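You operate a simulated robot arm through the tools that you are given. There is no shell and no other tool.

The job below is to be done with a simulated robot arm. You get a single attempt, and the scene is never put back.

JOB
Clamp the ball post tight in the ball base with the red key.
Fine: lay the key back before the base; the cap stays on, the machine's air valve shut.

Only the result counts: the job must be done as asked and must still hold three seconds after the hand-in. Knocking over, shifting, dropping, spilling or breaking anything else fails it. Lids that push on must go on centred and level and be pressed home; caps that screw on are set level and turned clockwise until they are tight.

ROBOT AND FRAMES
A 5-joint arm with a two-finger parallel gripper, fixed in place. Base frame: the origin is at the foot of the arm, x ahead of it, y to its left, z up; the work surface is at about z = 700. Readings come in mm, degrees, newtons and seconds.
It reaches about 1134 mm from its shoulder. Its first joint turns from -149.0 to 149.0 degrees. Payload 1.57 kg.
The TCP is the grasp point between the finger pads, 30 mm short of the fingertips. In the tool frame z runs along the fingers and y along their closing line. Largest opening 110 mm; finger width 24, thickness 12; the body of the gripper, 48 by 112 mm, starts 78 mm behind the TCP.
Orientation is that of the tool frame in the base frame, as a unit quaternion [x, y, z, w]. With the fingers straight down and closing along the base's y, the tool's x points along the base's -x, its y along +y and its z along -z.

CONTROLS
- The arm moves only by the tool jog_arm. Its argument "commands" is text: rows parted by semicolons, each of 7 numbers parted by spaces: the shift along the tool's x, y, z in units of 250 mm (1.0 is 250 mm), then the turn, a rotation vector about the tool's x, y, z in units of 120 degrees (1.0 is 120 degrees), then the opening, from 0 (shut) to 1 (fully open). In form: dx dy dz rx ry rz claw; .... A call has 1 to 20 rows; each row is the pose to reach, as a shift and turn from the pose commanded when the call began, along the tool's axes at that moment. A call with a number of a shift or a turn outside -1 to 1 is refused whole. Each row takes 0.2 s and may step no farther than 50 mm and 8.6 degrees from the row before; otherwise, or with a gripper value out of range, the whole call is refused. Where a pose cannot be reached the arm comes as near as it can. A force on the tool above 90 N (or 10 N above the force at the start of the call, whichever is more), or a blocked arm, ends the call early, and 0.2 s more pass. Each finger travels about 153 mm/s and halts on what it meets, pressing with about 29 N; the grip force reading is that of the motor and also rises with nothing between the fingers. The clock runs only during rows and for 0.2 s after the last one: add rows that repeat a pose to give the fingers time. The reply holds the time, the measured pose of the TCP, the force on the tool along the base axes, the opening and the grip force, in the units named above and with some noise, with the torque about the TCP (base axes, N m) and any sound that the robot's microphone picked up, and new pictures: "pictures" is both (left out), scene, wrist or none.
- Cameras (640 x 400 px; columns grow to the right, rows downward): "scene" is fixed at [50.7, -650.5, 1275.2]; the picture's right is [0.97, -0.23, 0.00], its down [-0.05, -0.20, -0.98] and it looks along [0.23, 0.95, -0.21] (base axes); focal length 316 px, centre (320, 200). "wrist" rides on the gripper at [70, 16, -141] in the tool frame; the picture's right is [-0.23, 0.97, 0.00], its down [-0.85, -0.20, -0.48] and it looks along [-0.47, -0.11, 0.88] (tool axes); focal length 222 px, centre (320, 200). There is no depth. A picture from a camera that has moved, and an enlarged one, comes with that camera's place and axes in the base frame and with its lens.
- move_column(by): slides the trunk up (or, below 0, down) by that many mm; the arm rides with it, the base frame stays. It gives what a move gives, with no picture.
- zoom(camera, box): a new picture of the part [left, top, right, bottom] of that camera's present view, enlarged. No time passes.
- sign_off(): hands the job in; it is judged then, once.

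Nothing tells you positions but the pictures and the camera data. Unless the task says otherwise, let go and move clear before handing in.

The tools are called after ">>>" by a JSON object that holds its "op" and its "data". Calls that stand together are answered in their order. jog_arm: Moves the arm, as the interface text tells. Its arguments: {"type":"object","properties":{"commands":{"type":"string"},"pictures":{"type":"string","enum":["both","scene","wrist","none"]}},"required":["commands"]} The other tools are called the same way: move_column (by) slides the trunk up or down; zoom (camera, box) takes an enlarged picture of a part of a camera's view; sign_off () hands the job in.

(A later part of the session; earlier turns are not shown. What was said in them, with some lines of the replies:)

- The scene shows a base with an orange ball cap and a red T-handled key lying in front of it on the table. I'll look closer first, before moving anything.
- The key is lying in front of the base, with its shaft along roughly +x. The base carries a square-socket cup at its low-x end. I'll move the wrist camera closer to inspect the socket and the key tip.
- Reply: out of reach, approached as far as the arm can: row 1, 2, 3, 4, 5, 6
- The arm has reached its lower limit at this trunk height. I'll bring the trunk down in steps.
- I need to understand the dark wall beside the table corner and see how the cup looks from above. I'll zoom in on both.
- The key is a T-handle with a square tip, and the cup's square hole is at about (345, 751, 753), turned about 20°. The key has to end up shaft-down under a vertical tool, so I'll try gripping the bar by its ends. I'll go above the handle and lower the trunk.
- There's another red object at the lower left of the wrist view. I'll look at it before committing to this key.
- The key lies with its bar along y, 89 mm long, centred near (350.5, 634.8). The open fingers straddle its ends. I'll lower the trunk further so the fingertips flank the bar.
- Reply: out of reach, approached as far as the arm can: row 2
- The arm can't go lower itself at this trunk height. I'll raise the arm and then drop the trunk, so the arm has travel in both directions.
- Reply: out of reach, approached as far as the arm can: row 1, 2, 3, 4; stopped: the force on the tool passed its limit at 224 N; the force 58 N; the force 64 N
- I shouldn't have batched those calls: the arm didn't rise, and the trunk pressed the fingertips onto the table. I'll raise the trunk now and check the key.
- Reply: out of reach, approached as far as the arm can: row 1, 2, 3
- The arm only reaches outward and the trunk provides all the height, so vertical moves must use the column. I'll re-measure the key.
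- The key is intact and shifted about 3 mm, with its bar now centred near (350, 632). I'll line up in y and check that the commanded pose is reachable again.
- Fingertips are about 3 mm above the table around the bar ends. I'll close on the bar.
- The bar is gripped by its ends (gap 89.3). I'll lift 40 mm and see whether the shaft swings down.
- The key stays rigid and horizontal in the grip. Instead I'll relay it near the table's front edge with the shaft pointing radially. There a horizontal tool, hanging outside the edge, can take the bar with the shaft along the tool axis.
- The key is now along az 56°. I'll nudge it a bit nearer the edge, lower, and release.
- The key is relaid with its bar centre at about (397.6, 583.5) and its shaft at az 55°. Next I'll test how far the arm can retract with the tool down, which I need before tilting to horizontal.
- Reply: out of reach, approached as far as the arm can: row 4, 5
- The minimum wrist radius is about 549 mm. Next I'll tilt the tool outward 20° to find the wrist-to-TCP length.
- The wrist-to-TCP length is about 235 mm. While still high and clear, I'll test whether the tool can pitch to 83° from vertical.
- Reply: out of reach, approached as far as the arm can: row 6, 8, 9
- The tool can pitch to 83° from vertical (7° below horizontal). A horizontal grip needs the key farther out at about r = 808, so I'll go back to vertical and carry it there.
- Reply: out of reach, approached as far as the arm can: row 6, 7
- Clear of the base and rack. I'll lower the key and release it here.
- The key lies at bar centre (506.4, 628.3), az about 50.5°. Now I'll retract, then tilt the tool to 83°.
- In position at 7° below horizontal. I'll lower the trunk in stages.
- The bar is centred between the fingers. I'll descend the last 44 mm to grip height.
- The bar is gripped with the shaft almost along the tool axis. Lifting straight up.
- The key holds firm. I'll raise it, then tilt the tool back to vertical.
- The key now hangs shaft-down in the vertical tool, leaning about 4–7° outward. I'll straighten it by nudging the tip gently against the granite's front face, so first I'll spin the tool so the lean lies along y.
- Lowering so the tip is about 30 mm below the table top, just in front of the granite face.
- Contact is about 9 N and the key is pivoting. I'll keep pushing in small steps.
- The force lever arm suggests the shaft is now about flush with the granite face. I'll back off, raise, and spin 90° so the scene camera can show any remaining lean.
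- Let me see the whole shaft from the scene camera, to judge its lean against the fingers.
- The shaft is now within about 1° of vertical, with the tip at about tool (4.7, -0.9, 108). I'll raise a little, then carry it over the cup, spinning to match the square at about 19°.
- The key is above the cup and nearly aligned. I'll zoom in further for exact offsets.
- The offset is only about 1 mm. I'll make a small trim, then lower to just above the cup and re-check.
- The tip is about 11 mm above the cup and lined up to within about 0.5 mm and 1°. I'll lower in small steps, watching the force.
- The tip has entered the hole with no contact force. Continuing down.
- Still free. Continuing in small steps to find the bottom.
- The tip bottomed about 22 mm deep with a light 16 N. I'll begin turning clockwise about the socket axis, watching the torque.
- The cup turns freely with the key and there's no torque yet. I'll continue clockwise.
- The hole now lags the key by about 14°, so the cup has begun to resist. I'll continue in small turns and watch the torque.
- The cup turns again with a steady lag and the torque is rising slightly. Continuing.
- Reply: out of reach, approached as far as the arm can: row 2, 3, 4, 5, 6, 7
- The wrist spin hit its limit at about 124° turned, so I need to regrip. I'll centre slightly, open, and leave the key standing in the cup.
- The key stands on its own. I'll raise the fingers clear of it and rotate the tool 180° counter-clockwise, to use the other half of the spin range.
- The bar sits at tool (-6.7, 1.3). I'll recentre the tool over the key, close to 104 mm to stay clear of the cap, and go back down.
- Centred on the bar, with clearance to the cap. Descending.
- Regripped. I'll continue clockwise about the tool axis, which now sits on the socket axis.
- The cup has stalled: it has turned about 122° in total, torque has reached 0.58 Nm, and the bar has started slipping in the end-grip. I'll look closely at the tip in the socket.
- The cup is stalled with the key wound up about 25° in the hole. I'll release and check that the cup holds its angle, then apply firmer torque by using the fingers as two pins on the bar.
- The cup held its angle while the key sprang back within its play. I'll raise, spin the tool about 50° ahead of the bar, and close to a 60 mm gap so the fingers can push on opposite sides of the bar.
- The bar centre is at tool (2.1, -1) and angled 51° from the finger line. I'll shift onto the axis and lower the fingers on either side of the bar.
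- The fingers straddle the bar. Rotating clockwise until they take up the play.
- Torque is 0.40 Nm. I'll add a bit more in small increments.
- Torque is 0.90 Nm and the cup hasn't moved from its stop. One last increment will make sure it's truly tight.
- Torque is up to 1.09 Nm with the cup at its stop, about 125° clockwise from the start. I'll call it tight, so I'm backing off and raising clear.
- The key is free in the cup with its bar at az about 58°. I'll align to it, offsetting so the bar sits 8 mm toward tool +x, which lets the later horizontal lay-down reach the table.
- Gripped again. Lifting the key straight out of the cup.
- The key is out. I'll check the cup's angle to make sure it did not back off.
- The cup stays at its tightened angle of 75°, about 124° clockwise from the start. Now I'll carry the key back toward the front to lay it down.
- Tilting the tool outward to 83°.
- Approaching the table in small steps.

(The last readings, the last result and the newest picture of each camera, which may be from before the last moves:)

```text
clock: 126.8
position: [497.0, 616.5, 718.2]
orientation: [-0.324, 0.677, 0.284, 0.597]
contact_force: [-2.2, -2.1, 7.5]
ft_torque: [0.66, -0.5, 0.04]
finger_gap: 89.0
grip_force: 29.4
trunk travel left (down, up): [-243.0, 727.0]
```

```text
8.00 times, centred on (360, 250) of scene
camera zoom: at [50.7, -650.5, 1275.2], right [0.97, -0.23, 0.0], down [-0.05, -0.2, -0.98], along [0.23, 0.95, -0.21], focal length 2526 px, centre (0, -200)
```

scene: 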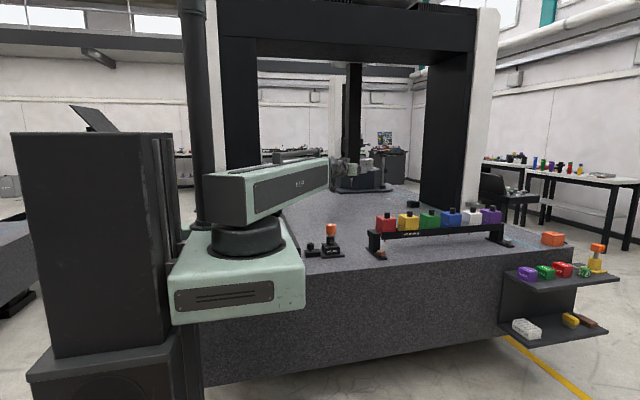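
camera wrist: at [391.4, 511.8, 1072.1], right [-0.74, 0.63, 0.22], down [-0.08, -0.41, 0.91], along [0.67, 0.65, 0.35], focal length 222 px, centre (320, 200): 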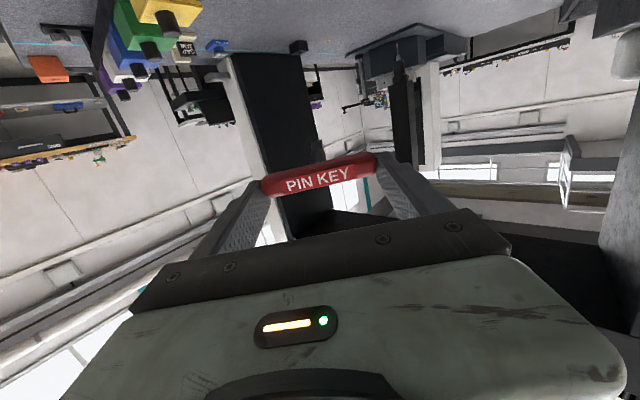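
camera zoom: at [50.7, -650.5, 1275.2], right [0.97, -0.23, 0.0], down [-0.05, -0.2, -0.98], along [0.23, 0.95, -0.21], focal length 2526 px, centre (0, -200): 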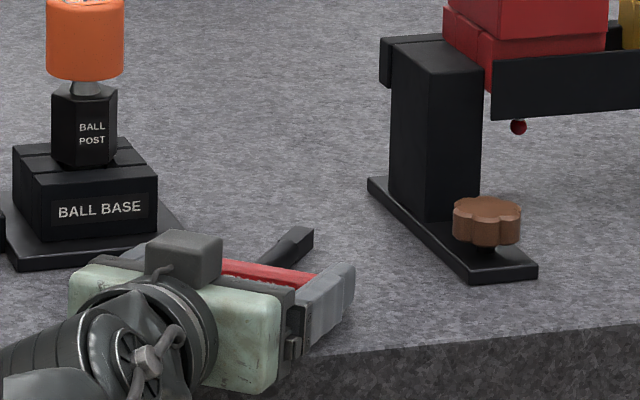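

>>> {"op": "move_column", "data": {"by": -1}}

>>> {"op": "jog_arm", "data": {"commands": "0 0 0 0 0 0 0.83; 0 0 0 0 0 0 0.9; 0 0 0 0 0 0 1; 0 0 0 0 0 0 1"}}

>>> {"op": "zoom", "data": {"camera": "scene", "box": [330, 225, 390, 275]}}

```text
clock: 127.3
position: [497.5, 616.7, 717.1]
orientation: [-0.324, 0.676, 0.284, 0.598]
contact_force: [0.2, -1.4, 12.0]
ft_torque: [0.75, -0.6, -0.04]
finger_gap: 89.2
grip_force: 29.1
trunk travel left (down, up): [-242.0, 728.0]
```

```text
clock: 128.3
position: [498.1, 616.0, 717.1]
orientation: [-0.324, 0.677, 0.284, 0.597]
contact_force: [0.1, -0.7, 0.3]
ft_torque: [-0.01, 0.01, 0.0]
finger_gap: 109.9
grip_force: 0.0
trunk travel left (down, up): [-242.0, 728.0]
camera wrist: at [391.3, 511.6, 664.4], right [-0.74, 0.64, 0.22], down [-0.08, -0.41, 0.91], along [0.67, 0.65, 0.35], focal length 222 px, centre (320, 200)
```

scene: 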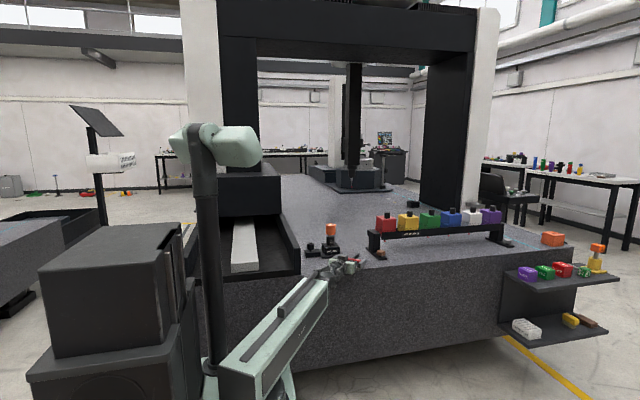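
wrist: 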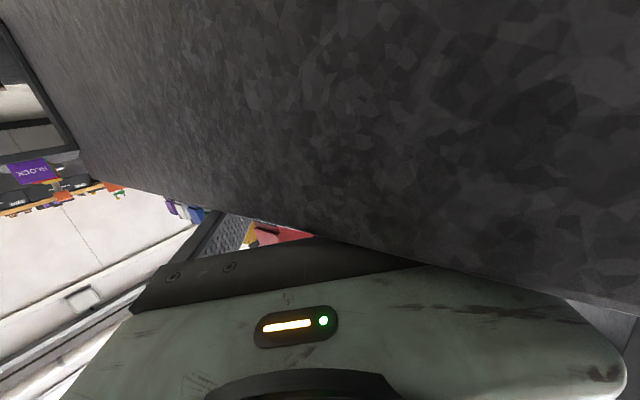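

```text
8.00 times, centred on (360, 250) of scene
camera zoom: at [50.7, -650.5, 1275.2], right [0.97, -0.23, 0.0], down [-0.05, -0.2, -0.98], along [0.23, 0.95, -0.21], focal length 2526 px, centre (0, -200)
```

zoom: 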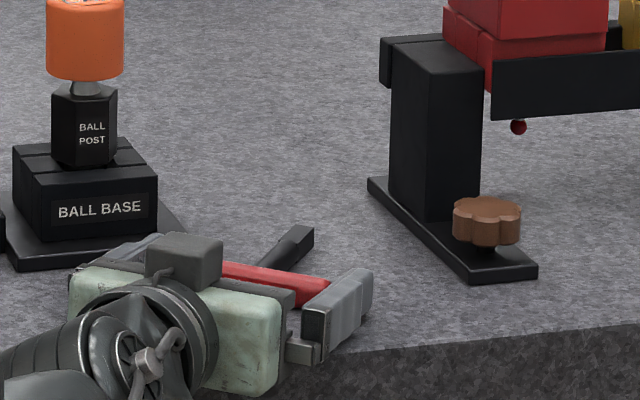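

The key is lying on the table. I'll raise straight up, then return the tool to vertical.

>>> {"op": "move_column", "data": {"by": 400}}

>>> {"op": "jog_arm", "data": {"commands": "0.1357 0 -0.0098 0 0.0692 0 1; 0.2686 0 -0.0392 0 0.1383 0 1; 0.3957 0 -0.0874 0 0.2075 0 1; 0.5147 0 -0.1534 0 0.2767 0 1; 0.6228 0 -0.2359 0 0.3458 0 1; 0.7180 0 -0.3332 0 0.415 0 1; 0.7981 0 -0.4433 0 0.4842 0 1; 0.8614 0 -0.5636 0 0.5533 0 1; 0.9067 0 -0.6919 0 0.6225 0 1; 0.9330 0 -0.8254 0 0.6917 0 1; 0.9330 0 -0.8254 0 0.6917 0 1"}}

>>> {"op": "zoom", "data": {"camera": "scene", "box": [290, 205, 400, 280]}}

```text
clock: 132.1
position: [498.3, 616.9, 1115.7]
orientation: [-0.324, 0.677, 0.284, 0.597]
contact_force: [-0.4, 0.1, 1.2]
ft_torque: [0.03, -0.01, -0.03]
finger_gap: 110.0
grip_force: 0.1
trunk travel left (down, up): [-642.0, 328.0]
```

```text
clock: 134.5
position: [351.8, 436.2, 909.6]
orientation: [-0.431, 0.903, -0.002, -0.001]
contact_force: [0.0, 0.2, -0.2]
ft_torque: [-0.02, -0.02, 0.0]
finger_gap: 110.0
grip_force: 0.1
out of reach, approached as far as the arm can: row 7, 9, 10, 11
trunk travel left (down, up): [-642.0, 328.0]
camera wrist: at [295.1, 392.7, 1049.5], right [-0.61, 0.79, 0.0], down [0.69, 0.54, 0.47], along [0.38, 0.29, -0.88], focal length 222 px, centre (320, 200)
```

scene: 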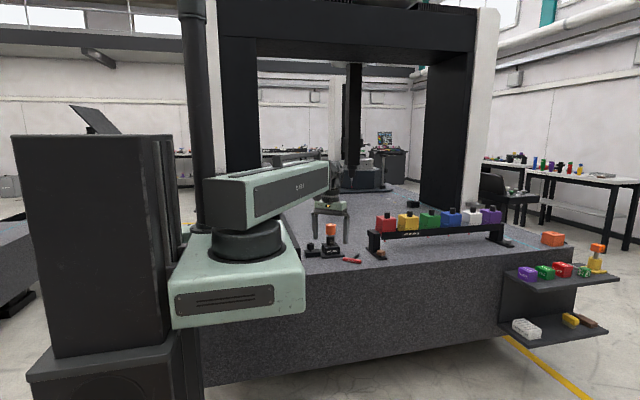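
wrist: 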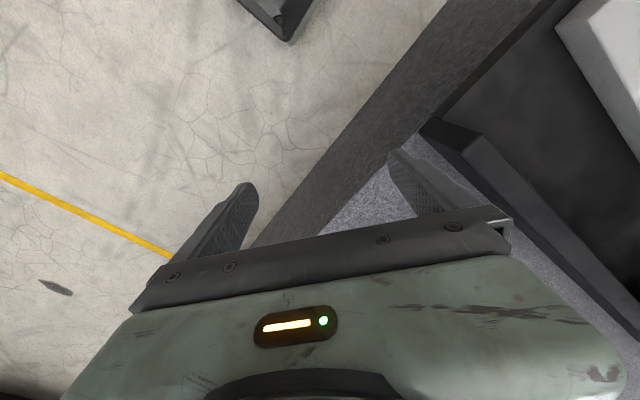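

```text
5.33 times, centred on (345, 242) of scene
camera zoom: at [50.7, -650.5, 1275.2], right [0.97, -0.23, 0.0], down [-0.05, -0.2, -0.98], along [0.23, 0.95, -0.21], focal length 1684 px, centre (187, -27)
```

zoom: 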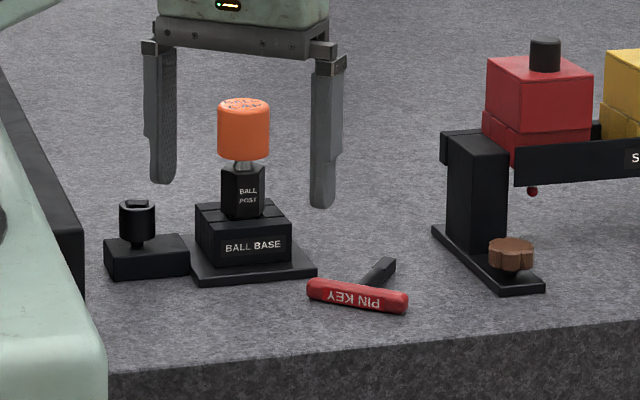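

Flat and undisturbed. I'll go above it to bring it back to its original place in front of the base.

>>> {"op": "jog_arm", "data": {"commands": "-0.197 0 0 0 0 0 1; -0.394 0 0 0 0 0 1; -0.59 0 0 0 0 0 1; -0.787 0 0 0 0 0 1; -0.984 0.0036 0 0 0 0 1; -0.984 0.0036 0 0 0 0 1", "pictures": "wrist"}}

>>> {"op": "zoom", "data": {"camera": "wrist", "box": [220, 60, 480, 220]}}

```text
clock: 135.9
position: [504.1, 624.9, 907.1]
orientation: [-0.431, 0.902, -0.002, -0.002]
contact_force: [0.6, 0.0, 0.1]
ft_torque: [-0.01, -0.04, 0.02]
finger_gap: 110.2
grip_force: 0.0
trunk travel left (down, up): [-642.0, 328.0]
camera wrist: at [447.2, 582.0, 1049.2], right [-0.61, 0.79, 0.0], down [0.69, 0.54, 0.48], along [0.38, 0.29, -0.88], focal length 222 px, centre (320, 200)
```

wrist: 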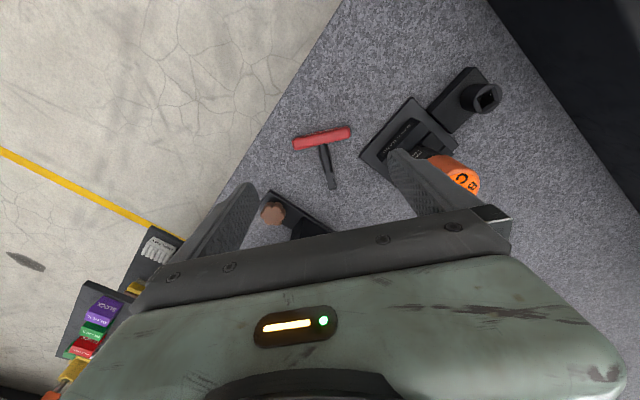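

```text
2.46 times, centred on (350, 140) of wrist
camera zoom: at [447.2, 582.0, 1049.2], right [-0.61, 0.79, 0.0], down [0.69, 0.54, 0.48], along [0.38, 0.29, -0.88], focal length 547 px, centre (246, 348)
```

zoom: 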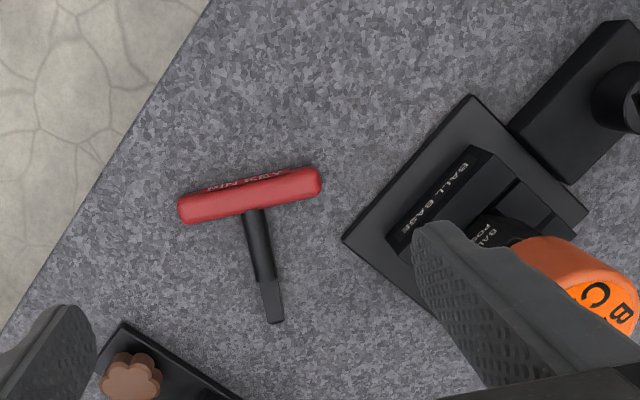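

>>> {"op": "jog_arm", "data": {"commands": "-0.0257 0.0007 0 0 0 0.008 1; -0.0257 0.0007 0 0 0 0.008 1", "pictures": "none"}}

>>> {"op": "move_column", "data": {"by": -174.5}}

>>> {"op": "jog_arm", "data": {"commands": "0 0 0 0 0 0 0.85; 0 0 0 0 0 0 0.75; 0 0 0 0 0 0 0.7; 0 0 0 0 0 0 0.7; 0 0 0 0 0 0 0.7", "pictures": "wrist"}}

```text
clock: 136.5
position: [506.3, 630.0, 908.1]
orientation: [-0.423, 0.906, -0.002, -0.001]
contact_force: [-0.1, 0.9, 0.0]
ft_torque: [0.02, -0.01, -0.01]
finger_gap: 110.2
grip_force: 0.1
trunk travel left (down, up): [-642.0, 328.0]
```

```text
clock: 138.5
position: [507.3, 630.5, 733.6]
orientation: [-0.423, 0.906, -0.002, 0.0]
contact_force: [0.3, 0.1, 0.0]
ft_torque: [-0.02, -0.01, -0.02]
finger_gap: 110.2
grip_force: 0.0
trunk travel left (down, up): [-467.0, 503.0]
```

```text
clock: 139.7
position: [507.8, 631.9, 734.4]
orientation: [-0.423, 0.906, -0.001, -0.001]
contact_force: [0.5, -0.4, 1.9]
ft_torque: [0.03, 0.06, -0.02]
finger_gap: 89.3
grip_force: 28.9
trunk travel left (down, up): [-467.0, 503.0]
camera wrist: at [450.3, 588.8, 874.9], right [-0.6, 0.8, 0.0], down [0.7, 0.53, 0.48], along [0.38, 0.28, -0.88], focal length 222 px, centre (320, 200)
```

wrist: 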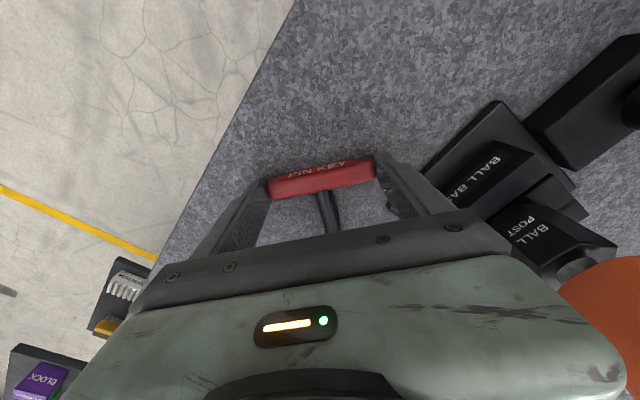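

Gripped. I'll lift 40 mm and carry it back to its original spot, turning so the shaft points along +x.

>>> {"op": "move_column", "data": {"by": 40}}

>>> {"op": "jog_arm", "data": {"commands": "0.056 0.07 0 0 0 0.06 0.7; 0.113 0.139 0 0 0 0.12 0.7; 0.169 0.209 0 0 0 0.18 0.7; 0.225 0.278 0 0 0 0.24 0.7; 0.281 0.348 0 0 0 0.3 0.7; 0.338 0.417 0 0 0 0.36 0.7; 0.394 0.487 0 0 0 0.417 0.7; 0.394 0.487 0 0 0 0.417 0.7"}}

>>> {"op": "zoom", "data": {"camera": "wrist", "box": [180, 60, 520, 260]}}

```text
clock: 140.5
position: [507.5, 631.5, 773.1]
orientation: [-0.422, 0.907, -0.002, -0.001]
contact_force: [-0.2, 0.3, -0.2]
ft_torque: [-0.02, 0.02, 0.02]
finger_gap: 89.0
grip_force: 29.2
trunk travel left (down, up): [-507.0, 463.0]
```

```text
clock: 142.3
position: [351.0, 634.7, 774.1]
orientation: [0.001, 1.0, -0.002, 0.0]
contact_force: [-0.5, -0.1, -0.7]
ft_torque: [0.0, 0.01, -0.01]
finger_gap: 89.3
grip_force: 28.7
trunk travel left (down, up): [-507.0, 463.0]
camera wrist: at [282.0, 652.0, 914.6], right [0.23, 0.97, 0.0], down [0.85, -0.2, 0.48], along [0.47, -0.11, -0.88], focal length 222 px, centre (320, 200)
```

scene: 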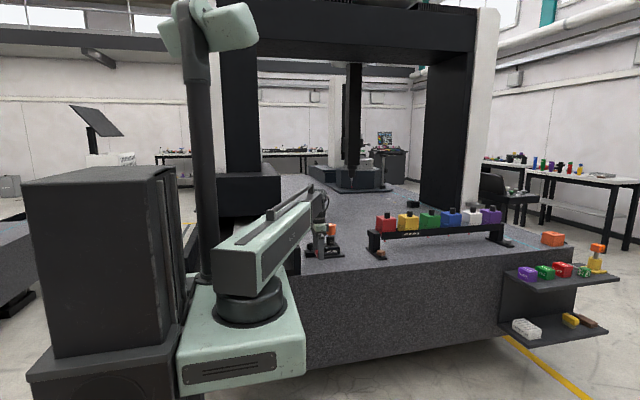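
wrist: 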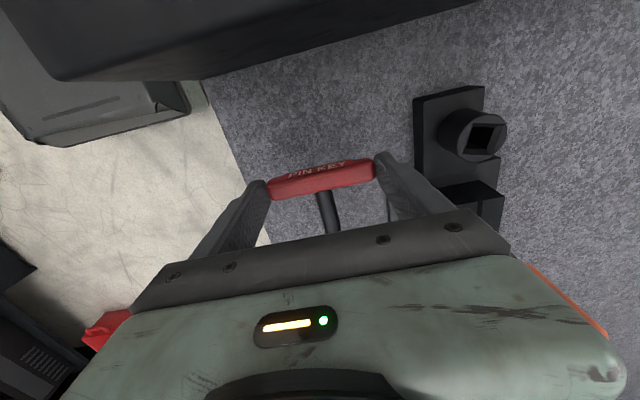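

```text
1.88 times, centred on (350, 160) of wrist
camera zoom: at [282.0, 652.0, 914.6], right [0.23, 0.97, 0.0], down [0.85, -0.2, 0.48], along [0.47, -0.11, -0.88], focal length 418 px, centre (264, 275)
```

zoom: 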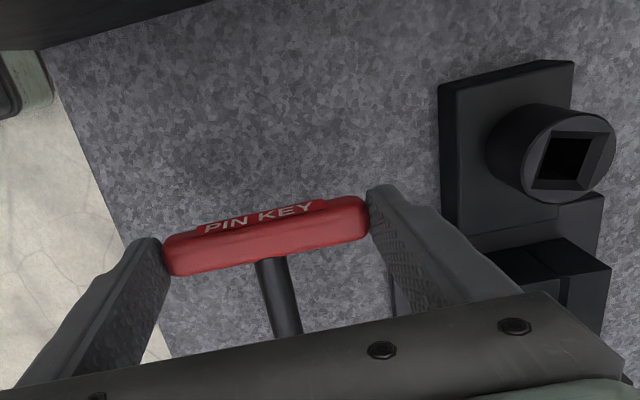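

>>> {"op": "move_column", "data": {"by": -39.7}}

>>> {"op": "jog_arm", "data": {"commands": "0 0 0 0 0 0 0.83; 0 0 0 0 0 0 0.9; 0 0 0 0 0 0 1; 0 0 0 0 0 0 1", "pictures": "none"}}

>>> {"op": "move_column", "data": {"by": 200}}

>>> {"op": "jog_arm", "data": {"commands": "0 0 0 0 0 0 1; 0.1 -0.1 0 0 0 0 1; 0.2 -0.2 0 0 0 0 1; 0.2 -0.3 0 0 0 0 1; 0.2 -0.3 0 0 0 0 1"}}

>>> {"op": "zoom", "data": {"camera": "scene", "box": [285, 205, 395, 280]}}

>>> {"op": "zoom", "data": {"camera": "wrist", "box": [300, 40, 500, 200]}}

```text
clock: 143.1
position: [352.4, 634.0, 733.5]
orientation: [0.001, 1.0, -0.003, 0.0]
contact_force: [-0.2, 0.7, -0.2]
ft_torque: [0.0, 0.0, -0.03]
finger_gap: 89.3
grip_force: 29.1
trunk travel left (down, up): [-467.0, 503.0]
```

```text
clock: 144.1
position: [351.9, 634.5, 733.3]
orientation: [0.0, 1.0, -0.003, 0.0]
contact_force: [0.2, -1.3, 0.6]
ft_torque: [0.01, 0.05, -0.03]
finger_gap: 110.1
grip_force: 0.0
trunk travel left (down, up): [-467.0, 503.0]
```

```text
clock: 146.3
position: [351.3, 635.1, 933.6]
orientation: [0.0, 1.0, -0.004, 0.0]
contact_force: [-0.3, -0.3, 0.3]
ft_torque: [-0.02, 0.01, 0.0]
finger_gap: 110.0
grip_force: 0.1
trunk travel left (down, up): [-667.0, 303.0]
```

```text
clock: 147.5
position: [301.3, 560.0, 935.1]
orientation: [0.0, 1.0, -0.002, 0.0]
contact_force: [0.2, -0.4, -0.1]
ft_torque: [0.0, 0.03, -0.01]
finger_gap: 110.1
grip_force: 0.1
trunk travel left (down, up): [-667.0, 303.0]
camera wrist: at [232.3, 576.8, 1075.0], right [0.23, 0.97, 0.0], down [0.86, -0.2, 0.48], along [0.47, -0.11, -0.88], focal length 222 px, centre (320, 200)
```

scene: 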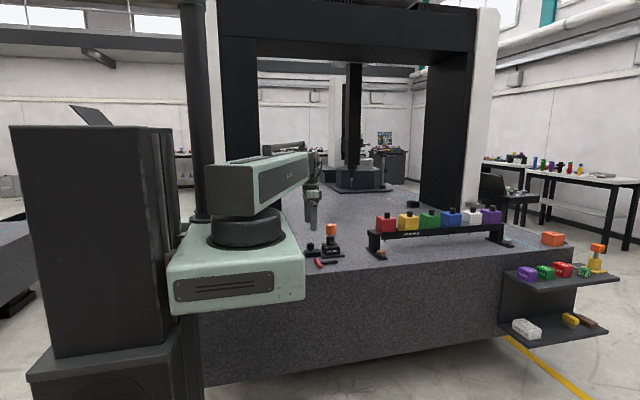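
wrist: 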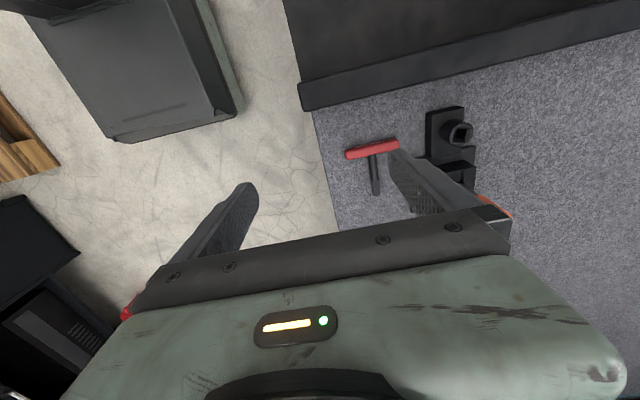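

```text
5.33 times, centred on (340, 242) of scene
camera zoom: at [50.7, -650.5, 1275.2], right [0.97, -0.23, 0.0], down [-0.05, -0.2, -0.98], along [0.23, 0.95, -0.21], focal length 1684 px, centre (213, -27)
```

zoom: 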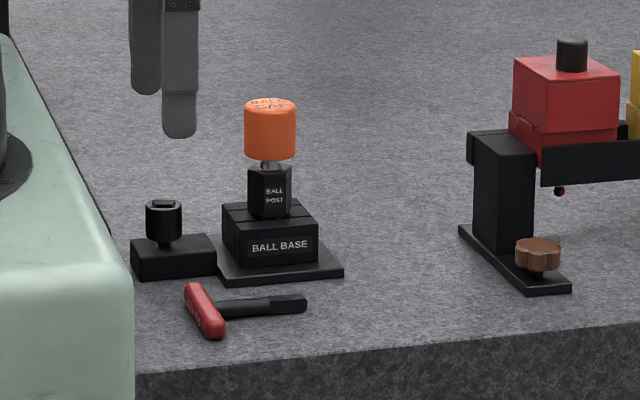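

```text
2.50 times, centred on (400, 120) of wrist
camera zoom: at [232.3, 576.8, 1075.0], right [0.23, 0.97, 0.0], down [0.86, -0.2, 0.48], along [0.47, -0.11, -0.88], focal length 555 px, centre (120, 400)
```

zoom: 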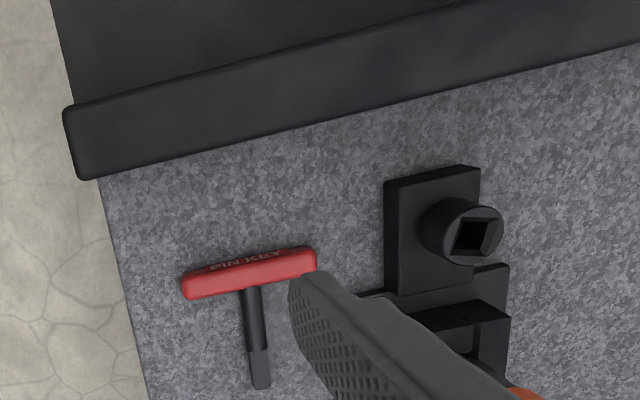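

The key is back in its original place in front of the base, the cup is at its tight stop, the cap is still on, and I never touched the air valve. The arm is clear, so I'm handing in.

>>> {"op": "sign_off", "data": {}}

```text
The job is handed in.
```

I clamped the ball post using the red key. The screw turned about 124° clockwise, then stopped and held against roughly 1.1 Nm. When I lifted the key out, it had not backed off.

- **What "tight" rests on:** I judged it tight because the screw hit a firm stop. There was no click and no torque figure to check against.
- **Key:** it is lying in front of the base, where it started.
- **Cap and air valve:** the cap stayed on, and I never touched the machine's air valve.
- **One mishap:** early on I lowered the trunk too far and pressed the fingertips onto the table at about 224 N. The key shifted about 3 mm, and I saw no damage to it or anything else.
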